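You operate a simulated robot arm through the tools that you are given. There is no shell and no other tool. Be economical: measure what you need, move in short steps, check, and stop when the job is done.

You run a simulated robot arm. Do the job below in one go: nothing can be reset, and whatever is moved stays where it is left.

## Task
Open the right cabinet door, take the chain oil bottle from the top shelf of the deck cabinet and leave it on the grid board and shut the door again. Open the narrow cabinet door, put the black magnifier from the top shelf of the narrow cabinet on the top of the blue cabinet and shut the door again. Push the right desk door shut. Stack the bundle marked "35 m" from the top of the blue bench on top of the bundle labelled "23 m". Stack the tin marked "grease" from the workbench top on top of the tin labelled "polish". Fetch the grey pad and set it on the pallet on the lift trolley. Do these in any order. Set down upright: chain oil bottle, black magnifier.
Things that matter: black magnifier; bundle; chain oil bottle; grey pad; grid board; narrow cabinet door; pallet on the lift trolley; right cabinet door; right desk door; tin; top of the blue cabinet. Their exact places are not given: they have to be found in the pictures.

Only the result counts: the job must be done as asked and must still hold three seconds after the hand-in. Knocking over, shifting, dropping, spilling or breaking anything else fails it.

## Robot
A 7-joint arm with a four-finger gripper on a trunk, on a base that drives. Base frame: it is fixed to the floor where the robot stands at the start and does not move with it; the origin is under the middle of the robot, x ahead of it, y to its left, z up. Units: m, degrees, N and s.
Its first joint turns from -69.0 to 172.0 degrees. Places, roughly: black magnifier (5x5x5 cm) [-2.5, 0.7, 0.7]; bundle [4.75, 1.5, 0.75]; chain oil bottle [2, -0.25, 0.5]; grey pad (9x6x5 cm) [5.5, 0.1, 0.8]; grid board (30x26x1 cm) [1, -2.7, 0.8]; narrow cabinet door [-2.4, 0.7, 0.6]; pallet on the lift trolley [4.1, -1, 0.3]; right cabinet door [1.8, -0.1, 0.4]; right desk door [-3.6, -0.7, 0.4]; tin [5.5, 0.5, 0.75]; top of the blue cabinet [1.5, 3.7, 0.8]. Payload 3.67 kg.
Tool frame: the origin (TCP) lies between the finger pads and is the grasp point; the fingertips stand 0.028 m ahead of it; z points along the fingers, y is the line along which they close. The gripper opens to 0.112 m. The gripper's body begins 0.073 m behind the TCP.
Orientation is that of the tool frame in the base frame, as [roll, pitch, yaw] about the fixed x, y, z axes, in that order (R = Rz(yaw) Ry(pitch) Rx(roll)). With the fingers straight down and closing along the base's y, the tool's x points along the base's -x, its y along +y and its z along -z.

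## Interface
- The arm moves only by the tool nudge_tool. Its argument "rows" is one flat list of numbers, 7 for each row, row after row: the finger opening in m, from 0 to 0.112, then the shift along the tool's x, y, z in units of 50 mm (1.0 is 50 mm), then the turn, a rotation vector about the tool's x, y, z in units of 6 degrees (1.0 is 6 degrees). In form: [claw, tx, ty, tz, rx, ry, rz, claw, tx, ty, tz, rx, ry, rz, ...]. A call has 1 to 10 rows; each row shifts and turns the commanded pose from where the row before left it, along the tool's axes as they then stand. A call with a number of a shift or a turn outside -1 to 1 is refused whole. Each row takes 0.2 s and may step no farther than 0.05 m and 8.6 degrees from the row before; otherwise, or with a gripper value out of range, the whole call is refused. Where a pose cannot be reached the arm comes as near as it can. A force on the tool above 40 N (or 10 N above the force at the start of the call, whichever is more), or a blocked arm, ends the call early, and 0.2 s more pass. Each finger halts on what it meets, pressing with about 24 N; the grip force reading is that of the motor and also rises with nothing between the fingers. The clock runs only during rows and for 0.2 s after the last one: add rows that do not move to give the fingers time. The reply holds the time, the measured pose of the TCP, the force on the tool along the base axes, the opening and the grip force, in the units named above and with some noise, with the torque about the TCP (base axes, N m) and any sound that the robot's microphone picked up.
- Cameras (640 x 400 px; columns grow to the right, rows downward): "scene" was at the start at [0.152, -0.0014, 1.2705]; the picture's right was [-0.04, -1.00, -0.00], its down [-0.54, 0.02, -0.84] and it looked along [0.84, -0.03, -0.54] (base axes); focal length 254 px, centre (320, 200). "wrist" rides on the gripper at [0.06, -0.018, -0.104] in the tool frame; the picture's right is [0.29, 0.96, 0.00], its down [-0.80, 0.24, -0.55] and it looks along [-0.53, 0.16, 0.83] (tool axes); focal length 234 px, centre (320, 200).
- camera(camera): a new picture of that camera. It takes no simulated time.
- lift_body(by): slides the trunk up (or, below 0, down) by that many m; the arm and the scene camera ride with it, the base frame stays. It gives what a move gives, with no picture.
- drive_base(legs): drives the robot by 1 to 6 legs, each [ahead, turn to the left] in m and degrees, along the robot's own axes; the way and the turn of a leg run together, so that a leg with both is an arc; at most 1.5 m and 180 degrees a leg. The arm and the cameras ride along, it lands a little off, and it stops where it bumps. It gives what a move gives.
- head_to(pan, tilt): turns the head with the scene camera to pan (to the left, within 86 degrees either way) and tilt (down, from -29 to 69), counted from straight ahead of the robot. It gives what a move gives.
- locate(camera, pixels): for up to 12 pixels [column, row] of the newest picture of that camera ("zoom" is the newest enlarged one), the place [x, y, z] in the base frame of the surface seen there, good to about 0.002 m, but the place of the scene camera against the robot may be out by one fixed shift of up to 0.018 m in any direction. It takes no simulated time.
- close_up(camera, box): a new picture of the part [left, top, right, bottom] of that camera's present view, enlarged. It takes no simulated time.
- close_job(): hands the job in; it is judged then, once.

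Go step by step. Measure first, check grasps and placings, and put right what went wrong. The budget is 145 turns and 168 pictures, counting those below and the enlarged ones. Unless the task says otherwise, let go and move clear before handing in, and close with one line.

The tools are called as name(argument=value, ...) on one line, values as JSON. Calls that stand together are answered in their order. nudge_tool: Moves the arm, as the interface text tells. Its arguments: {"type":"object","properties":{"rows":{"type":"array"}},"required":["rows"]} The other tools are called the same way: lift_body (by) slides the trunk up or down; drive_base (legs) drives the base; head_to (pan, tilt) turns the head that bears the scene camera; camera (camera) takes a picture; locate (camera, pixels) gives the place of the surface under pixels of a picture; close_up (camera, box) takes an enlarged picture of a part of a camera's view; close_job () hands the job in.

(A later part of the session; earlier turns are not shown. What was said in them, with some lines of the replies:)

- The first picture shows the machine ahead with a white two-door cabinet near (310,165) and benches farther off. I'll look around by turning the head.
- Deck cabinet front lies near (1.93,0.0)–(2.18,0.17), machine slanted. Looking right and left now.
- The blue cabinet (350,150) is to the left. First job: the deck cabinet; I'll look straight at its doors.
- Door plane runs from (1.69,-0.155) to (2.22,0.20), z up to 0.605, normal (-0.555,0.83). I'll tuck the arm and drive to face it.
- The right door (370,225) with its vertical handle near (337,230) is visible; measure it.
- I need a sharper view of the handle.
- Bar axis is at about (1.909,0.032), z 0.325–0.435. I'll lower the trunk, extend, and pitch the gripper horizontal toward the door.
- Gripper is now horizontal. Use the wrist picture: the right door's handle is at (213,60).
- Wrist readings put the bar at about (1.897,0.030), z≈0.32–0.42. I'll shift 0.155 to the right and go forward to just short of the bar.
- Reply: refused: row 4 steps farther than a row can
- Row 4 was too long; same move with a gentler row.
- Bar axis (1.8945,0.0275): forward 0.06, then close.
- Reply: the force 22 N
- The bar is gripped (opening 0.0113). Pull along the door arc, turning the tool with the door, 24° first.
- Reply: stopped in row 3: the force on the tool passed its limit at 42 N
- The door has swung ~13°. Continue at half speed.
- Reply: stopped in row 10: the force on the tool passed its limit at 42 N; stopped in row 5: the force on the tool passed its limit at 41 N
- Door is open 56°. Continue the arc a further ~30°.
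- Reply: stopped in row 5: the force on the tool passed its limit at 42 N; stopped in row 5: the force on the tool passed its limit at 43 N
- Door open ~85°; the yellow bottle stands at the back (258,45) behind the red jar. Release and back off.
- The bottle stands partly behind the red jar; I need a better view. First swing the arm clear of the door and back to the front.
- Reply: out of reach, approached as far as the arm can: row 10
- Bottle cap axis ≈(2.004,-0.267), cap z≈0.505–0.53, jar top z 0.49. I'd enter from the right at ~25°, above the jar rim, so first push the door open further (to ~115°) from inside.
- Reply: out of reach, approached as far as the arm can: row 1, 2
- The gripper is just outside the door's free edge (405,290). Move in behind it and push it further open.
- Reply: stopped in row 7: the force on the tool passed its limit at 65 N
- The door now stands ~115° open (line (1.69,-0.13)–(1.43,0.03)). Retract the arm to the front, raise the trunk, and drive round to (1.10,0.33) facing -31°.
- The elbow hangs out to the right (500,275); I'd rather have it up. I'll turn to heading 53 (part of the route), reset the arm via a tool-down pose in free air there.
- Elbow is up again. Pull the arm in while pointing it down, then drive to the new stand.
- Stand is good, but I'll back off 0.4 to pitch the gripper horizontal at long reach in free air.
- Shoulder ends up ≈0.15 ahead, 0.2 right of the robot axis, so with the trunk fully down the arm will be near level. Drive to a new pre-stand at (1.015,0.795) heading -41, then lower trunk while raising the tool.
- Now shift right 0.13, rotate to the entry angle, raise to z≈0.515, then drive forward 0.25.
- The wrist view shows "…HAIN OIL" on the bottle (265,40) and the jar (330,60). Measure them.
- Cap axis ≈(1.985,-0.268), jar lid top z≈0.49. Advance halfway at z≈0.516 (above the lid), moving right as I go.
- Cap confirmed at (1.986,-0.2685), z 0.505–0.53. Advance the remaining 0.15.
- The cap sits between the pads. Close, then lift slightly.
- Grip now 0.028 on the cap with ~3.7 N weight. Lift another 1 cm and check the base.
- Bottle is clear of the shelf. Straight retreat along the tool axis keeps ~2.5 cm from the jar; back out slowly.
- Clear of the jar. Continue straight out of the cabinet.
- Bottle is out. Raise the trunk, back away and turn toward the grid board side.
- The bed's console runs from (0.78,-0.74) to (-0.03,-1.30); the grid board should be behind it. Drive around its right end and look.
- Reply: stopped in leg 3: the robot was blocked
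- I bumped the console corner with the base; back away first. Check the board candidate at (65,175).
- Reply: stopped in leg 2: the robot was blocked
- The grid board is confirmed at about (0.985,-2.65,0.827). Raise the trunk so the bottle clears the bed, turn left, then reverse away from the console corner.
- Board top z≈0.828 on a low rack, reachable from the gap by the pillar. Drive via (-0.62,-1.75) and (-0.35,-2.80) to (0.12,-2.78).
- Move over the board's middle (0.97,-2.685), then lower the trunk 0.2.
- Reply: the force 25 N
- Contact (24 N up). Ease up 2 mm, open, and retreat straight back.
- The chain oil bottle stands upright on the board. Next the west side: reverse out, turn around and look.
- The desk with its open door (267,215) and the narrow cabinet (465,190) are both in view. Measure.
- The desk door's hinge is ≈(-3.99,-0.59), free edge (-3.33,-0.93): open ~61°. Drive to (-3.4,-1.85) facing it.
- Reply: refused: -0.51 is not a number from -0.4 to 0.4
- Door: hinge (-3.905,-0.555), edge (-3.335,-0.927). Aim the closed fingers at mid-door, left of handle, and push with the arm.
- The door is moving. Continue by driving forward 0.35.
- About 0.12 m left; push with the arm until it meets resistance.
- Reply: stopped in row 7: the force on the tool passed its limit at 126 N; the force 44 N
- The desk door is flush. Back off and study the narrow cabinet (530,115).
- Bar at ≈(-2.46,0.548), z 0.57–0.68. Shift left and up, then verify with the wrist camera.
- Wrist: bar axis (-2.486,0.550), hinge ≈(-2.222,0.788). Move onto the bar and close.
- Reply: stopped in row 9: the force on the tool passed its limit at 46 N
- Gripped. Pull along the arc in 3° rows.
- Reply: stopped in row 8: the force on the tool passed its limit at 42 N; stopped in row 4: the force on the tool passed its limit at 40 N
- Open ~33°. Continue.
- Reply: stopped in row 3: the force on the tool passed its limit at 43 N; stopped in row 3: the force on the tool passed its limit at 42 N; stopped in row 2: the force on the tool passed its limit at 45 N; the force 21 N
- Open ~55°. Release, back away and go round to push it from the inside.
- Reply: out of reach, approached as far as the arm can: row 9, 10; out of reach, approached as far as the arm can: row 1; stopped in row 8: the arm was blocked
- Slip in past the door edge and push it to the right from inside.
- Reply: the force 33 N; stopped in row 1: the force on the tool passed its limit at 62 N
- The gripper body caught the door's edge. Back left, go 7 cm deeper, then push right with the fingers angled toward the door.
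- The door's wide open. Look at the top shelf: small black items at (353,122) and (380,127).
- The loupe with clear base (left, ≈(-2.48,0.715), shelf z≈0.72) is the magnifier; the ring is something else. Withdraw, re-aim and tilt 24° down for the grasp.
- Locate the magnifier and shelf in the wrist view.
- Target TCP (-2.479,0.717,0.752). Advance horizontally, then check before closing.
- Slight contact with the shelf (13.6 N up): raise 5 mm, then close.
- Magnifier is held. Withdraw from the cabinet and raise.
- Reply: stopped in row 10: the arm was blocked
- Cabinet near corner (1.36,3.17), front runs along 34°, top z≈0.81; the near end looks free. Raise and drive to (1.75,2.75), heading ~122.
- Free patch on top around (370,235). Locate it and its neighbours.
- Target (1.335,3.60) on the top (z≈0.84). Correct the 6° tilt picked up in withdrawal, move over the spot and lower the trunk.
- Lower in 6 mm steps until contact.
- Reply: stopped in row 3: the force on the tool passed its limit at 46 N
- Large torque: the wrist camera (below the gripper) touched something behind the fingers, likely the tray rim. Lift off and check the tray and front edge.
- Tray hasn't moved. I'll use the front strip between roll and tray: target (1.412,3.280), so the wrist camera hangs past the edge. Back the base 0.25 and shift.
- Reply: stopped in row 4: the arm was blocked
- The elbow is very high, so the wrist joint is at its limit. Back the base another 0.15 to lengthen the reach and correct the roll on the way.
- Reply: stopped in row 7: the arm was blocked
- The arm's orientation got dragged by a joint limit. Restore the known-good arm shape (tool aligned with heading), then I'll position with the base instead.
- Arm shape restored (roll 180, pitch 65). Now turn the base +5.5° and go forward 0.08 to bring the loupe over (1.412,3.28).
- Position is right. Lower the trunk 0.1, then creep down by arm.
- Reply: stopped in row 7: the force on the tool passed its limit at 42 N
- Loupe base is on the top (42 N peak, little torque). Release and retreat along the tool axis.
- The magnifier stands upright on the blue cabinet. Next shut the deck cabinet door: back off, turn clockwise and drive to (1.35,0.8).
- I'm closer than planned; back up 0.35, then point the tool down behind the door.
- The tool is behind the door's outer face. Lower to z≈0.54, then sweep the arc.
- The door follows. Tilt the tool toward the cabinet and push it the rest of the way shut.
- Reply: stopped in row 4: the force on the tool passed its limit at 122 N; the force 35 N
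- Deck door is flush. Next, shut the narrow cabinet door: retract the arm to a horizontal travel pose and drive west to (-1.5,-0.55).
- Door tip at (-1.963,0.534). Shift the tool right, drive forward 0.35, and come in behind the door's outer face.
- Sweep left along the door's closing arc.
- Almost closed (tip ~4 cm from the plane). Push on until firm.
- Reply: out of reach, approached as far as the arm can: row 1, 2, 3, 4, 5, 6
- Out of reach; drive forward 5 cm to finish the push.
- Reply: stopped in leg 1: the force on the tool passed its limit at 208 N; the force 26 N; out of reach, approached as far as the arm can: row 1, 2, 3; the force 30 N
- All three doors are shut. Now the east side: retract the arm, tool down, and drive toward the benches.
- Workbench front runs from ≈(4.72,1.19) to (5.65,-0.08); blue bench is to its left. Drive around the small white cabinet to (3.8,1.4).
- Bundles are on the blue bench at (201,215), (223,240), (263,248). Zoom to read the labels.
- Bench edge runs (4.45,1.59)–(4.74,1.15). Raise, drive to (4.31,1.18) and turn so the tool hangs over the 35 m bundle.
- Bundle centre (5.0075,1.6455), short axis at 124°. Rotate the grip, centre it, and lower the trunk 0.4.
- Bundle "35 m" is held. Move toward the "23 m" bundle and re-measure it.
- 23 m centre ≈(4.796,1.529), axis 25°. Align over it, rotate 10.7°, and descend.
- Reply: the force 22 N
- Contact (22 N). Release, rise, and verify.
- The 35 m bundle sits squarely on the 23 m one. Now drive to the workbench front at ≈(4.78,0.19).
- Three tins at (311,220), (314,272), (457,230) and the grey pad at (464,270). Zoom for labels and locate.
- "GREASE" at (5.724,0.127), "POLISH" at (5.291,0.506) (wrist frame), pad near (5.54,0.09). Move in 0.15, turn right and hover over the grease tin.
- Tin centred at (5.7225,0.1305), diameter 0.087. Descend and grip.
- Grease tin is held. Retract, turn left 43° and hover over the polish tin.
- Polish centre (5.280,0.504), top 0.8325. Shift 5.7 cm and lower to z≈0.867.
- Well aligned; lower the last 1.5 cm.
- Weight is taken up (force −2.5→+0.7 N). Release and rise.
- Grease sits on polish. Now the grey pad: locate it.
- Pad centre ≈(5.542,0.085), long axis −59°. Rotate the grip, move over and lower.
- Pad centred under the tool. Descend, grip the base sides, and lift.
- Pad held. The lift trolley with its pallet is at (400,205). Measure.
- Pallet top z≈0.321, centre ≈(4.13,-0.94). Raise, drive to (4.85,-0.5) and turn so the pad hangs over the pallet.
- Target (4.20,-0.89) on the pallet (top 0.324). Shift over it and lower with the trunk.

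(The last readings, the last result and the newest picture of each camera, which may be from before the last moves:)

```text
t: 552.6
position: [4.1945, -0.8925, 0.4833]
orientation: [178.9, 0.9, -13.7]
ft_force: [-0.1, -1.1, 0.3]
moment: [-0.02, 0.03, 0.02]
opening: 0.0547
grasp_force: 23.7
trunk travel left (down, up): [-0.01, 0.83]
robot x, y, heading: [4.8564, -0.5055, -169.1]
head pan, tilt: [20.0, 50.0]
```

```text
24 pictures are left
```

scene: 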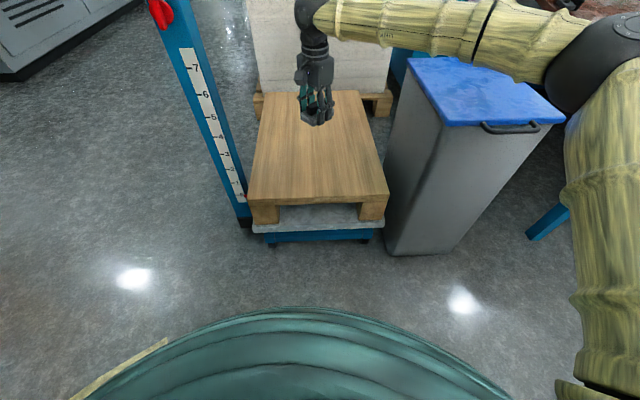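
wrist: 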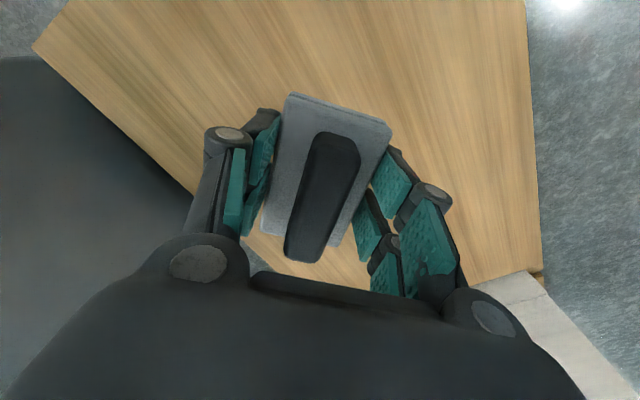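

The forearm passes above the bin lid; check its height before the last 12 cm.

locate(camera="scene", pixels=[[400, 20], [480, 35], [520, 75], [490, 75], [600, 60], [560, 110], [450, 62], [480, 62]])

close_up(camera="scene", box=[280, 0, 640, 220])

```text
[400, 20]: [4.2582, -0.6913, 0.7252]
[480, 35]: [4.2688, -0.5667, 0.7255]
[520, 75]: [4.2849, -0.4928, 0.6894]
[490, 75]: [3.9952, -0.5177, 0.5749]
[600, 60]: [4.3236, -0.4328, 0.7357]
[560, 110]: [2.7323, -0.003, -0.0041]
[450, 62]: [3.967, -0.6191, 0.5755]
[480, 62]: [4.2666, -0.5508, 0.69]
```

```text
1.78 times, centred on (460, 110) of scene
```

zoom: 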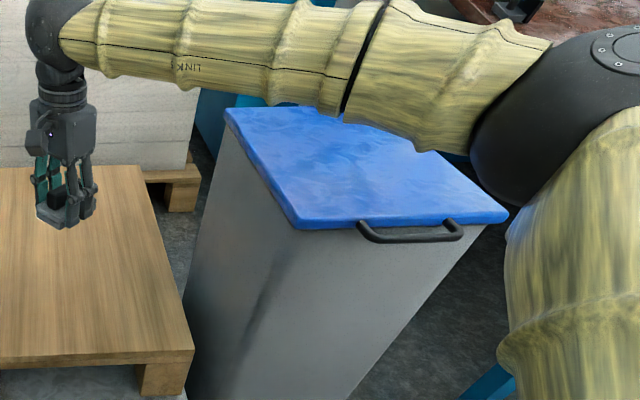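

Bin lid is at z 0.575, so the low forearm would hit it. Raise the trunk 0.35 and lower with the arm instead, so the elbow rides high.

lift_body(by=0.38)

nudge_tool(rows=[0.0, 0, 0, 0.9, 0, 0, 0, 0.0, 0, 0, 0.9, 0, 0, 0, 0.0, 0, 0, 0.9, 0, 0, 0, 0.0, 0, 0, 0.9, 0, 0, 0, 0.0, 0, 0, 0.9, 0, 0, 0, 0.0, 0, 0, 0.9, 0, 0, 0, 0.0, 0, 0, 0.9, 0, 0, 0, 0.0, 0, 0, 0.9, 0, 0, 0])

head_to(pan=10, tilt=45)

camera(camera="scene")

```text
t: 556.2
position: [4.1944, -0.8928, 0.8633]
orientation: [179.0, 0.9, -13.6]
ft_force: [-0.7, -0.7, -0.7]
moment: [0.02, -0.01, 0.04]
opening: 0.0546
grasp_force: 24.1
trunk travel left (down, up): [-0.39, 0.45]
robot x, y, heading: [4.858, -0.505, -169.3]
head pan, tilt: [20.0, 50.0]
```

```text
t: 558.0
position: [4.1886, -0.8969, 0.5016]
orientation: [179.0, 1.0, -13.8]
ft_force: [0.0, 0.0, -0.8]
moment: [0.02, 0.0, -0.06]
opening: 0.0547
grasp_force: 24.4
trunk travel left (down, up): [-0.39, 0.45]
robot x, y, heading: [4.8587, -0.5024, -169.1]
head pan, tilt: [20.0, 50.0]
```

```text
t: 558.8
position: [4.1894, -0.8971, 0.5029]
orientation: [179.0, 0.9, -13.7]
ft_force: [0.3, 0.7, -0.7]
moment: [0.01, -0.02, 0.01]
opening: 0.0545
grasp_force: 24.4
trunk travel left (down, up): [-0.39, 0.45]
robot x, y, heading: [4.8559, -0.5032, -169.1]
head pan, tilt: [10.0, 45.0]
```

```text
22 pictures are left
5 turns are left
```

scene: 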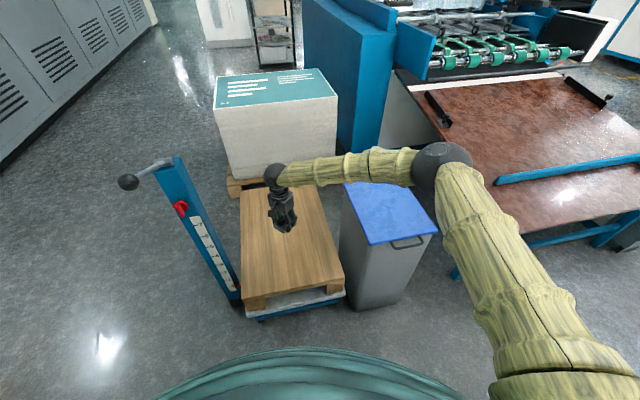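

Five turns left. Elbow is now high; lower to z≈0.357.

nudge_tool(rows=[0.0, 0, 0, 0.8, 0, 0, 0, 0.0, 0, 0, 0.8, 0, 0, 0, 0.0, 0, 0, 0.8, 0, 0, 0, 0.0, 0, 0, 0.2, 0, 0, 0, 0.0, 0, 0, 0.16, 0, 0, 0, 0.0, 0, 0, 0.15, 0, 0, 0, 0.0, 0, 0, 0, 0, 0, 0])

camera(camera="wrist")

close_up(camera="scene", box=[220, 130, 480, 300])

```text
t: 560.4
position: [4.1851, -0.9016, 0.3562]
orientation: [178.9, 0.9, -13.7]
ft_force: [0.0, 0.3, -0.6]
moment: [-0.02, -0.01, 0.02]
opening: 0.0548
grasp_force: 23.7
trunk travel left (down, up): [-0.39, 0.45]
robot x, y, heading: [4.8553, -0.4997, -169.2]
head pan, tilt: [10.0, 45.0]
```

```text
21 pictures are left
```

wrist: 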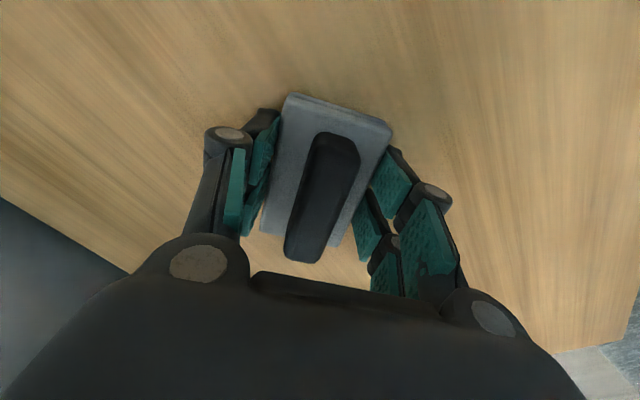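

```text
2.35 times, centred on (350, 215) of scene
4 turns are left
```

zoom: 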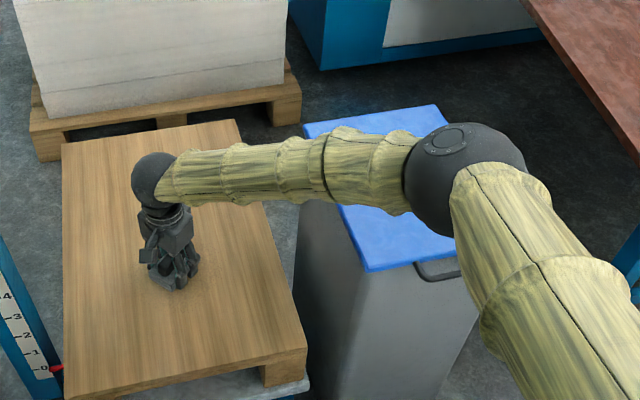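

No contact yet at 0.356; creep down a few mm (stops on force), then release, rise, and look.

nudge_tool(rows=[0.0, 0, 0, 0.05, 0, 0, 0, 0.0, 0, 0, 0.04, 0, 0, 0, 0.0, 0, 0, 0.03, 0, 0, 0, 0.0, 0, 0, 0, 0, 0, 0])

nudge_tool(rows=[0.06, 0, 0, 0, 0, 0, 0, 0.075, 0, 0, 0, 0, 0, 0, 0.085, 0, 0, 0, 0, 0, 0, 0.085, 0, 0, 0, 0, 0, 0, 0.085, 0, 0, -0.4, 0, 0, 0, 0.085, 0, 0, -0.8, 0, 0, 0, 0.085, 0, 0, -0.8, 0, 0, 0, 0.085, 0, 0, -0.8, 0, 0, 0, 0.085, 0, 0, -0.8, 0, 0, 0])

camera(camera="wrist")

close_up(camera="scene", box=[220, 130, 480, 300])

```text
t: 561.4
position: [4.1843, -0.9002, 0.3549]
orientation: [178.9, 1.0, -13.7]
ft_force: [5.4, 6.0, 32.8]
moment: [0.3, -0.24, -0.15]
opening: 0.055
grasp_force: 24.0
trunk travel left (down, up): [-0.39, 0.45]
robot x, y, heading: [4.8582, -0.5047, -169.1]
head pan, tilt: [10.0, 45.0]
```

```text
t: 563.4
position: [4.188, -0.8981, 0.5321]
orientation: [178.8, 1.0, -13.6]
ft_force: [-0.8, -0.4, 0.8]
moment: [0.04, 0.03, 0.03]
opening: 0.0851
grasp_force: 0.1
trunk travel left (down, up): [-0.39, 0.45]
robot x, y, heading: [4.8583, -0.5018, -169.1]
head pan, tilt: [10.0, 45.0]
```

```text
19 pictures are left
```

wrist: 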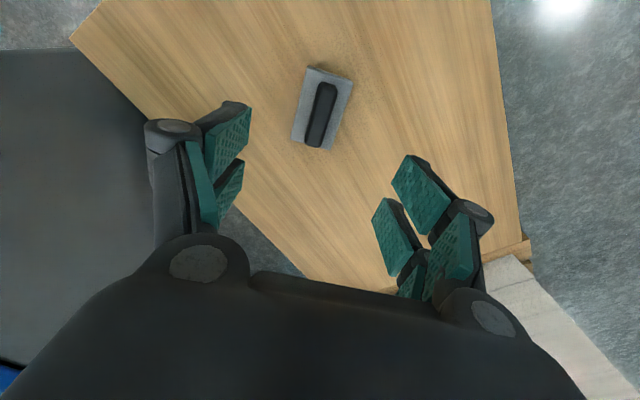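

```text
2.35 times, centred on (350, 215) of scene
3 turns are left
```

zoom: 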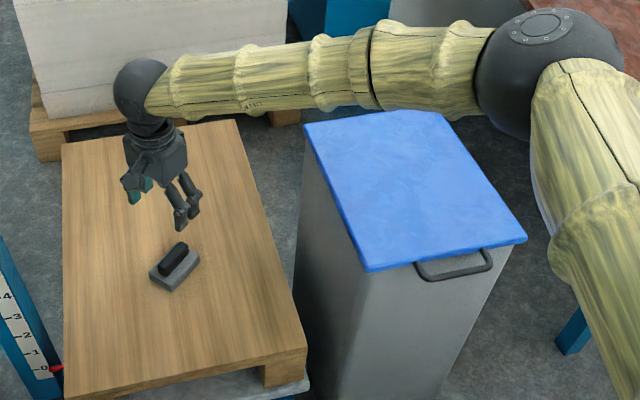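

The last pictures show the pad resting flat on the pallet (scene zoom (175,265)) with the gripper well clear. All the tasks are finished, so I'm handing in.

close_job()

```text
The job is handed in.
```

I finished all six tasks and handed the job in; the bottle and the magnifier were set down upright, all three doors are shut, and both stacks and the pad are in place. While driving, the base bumped the print bed's console and the wrist touched something on the blue cabinet top, but I saw nothing shift.
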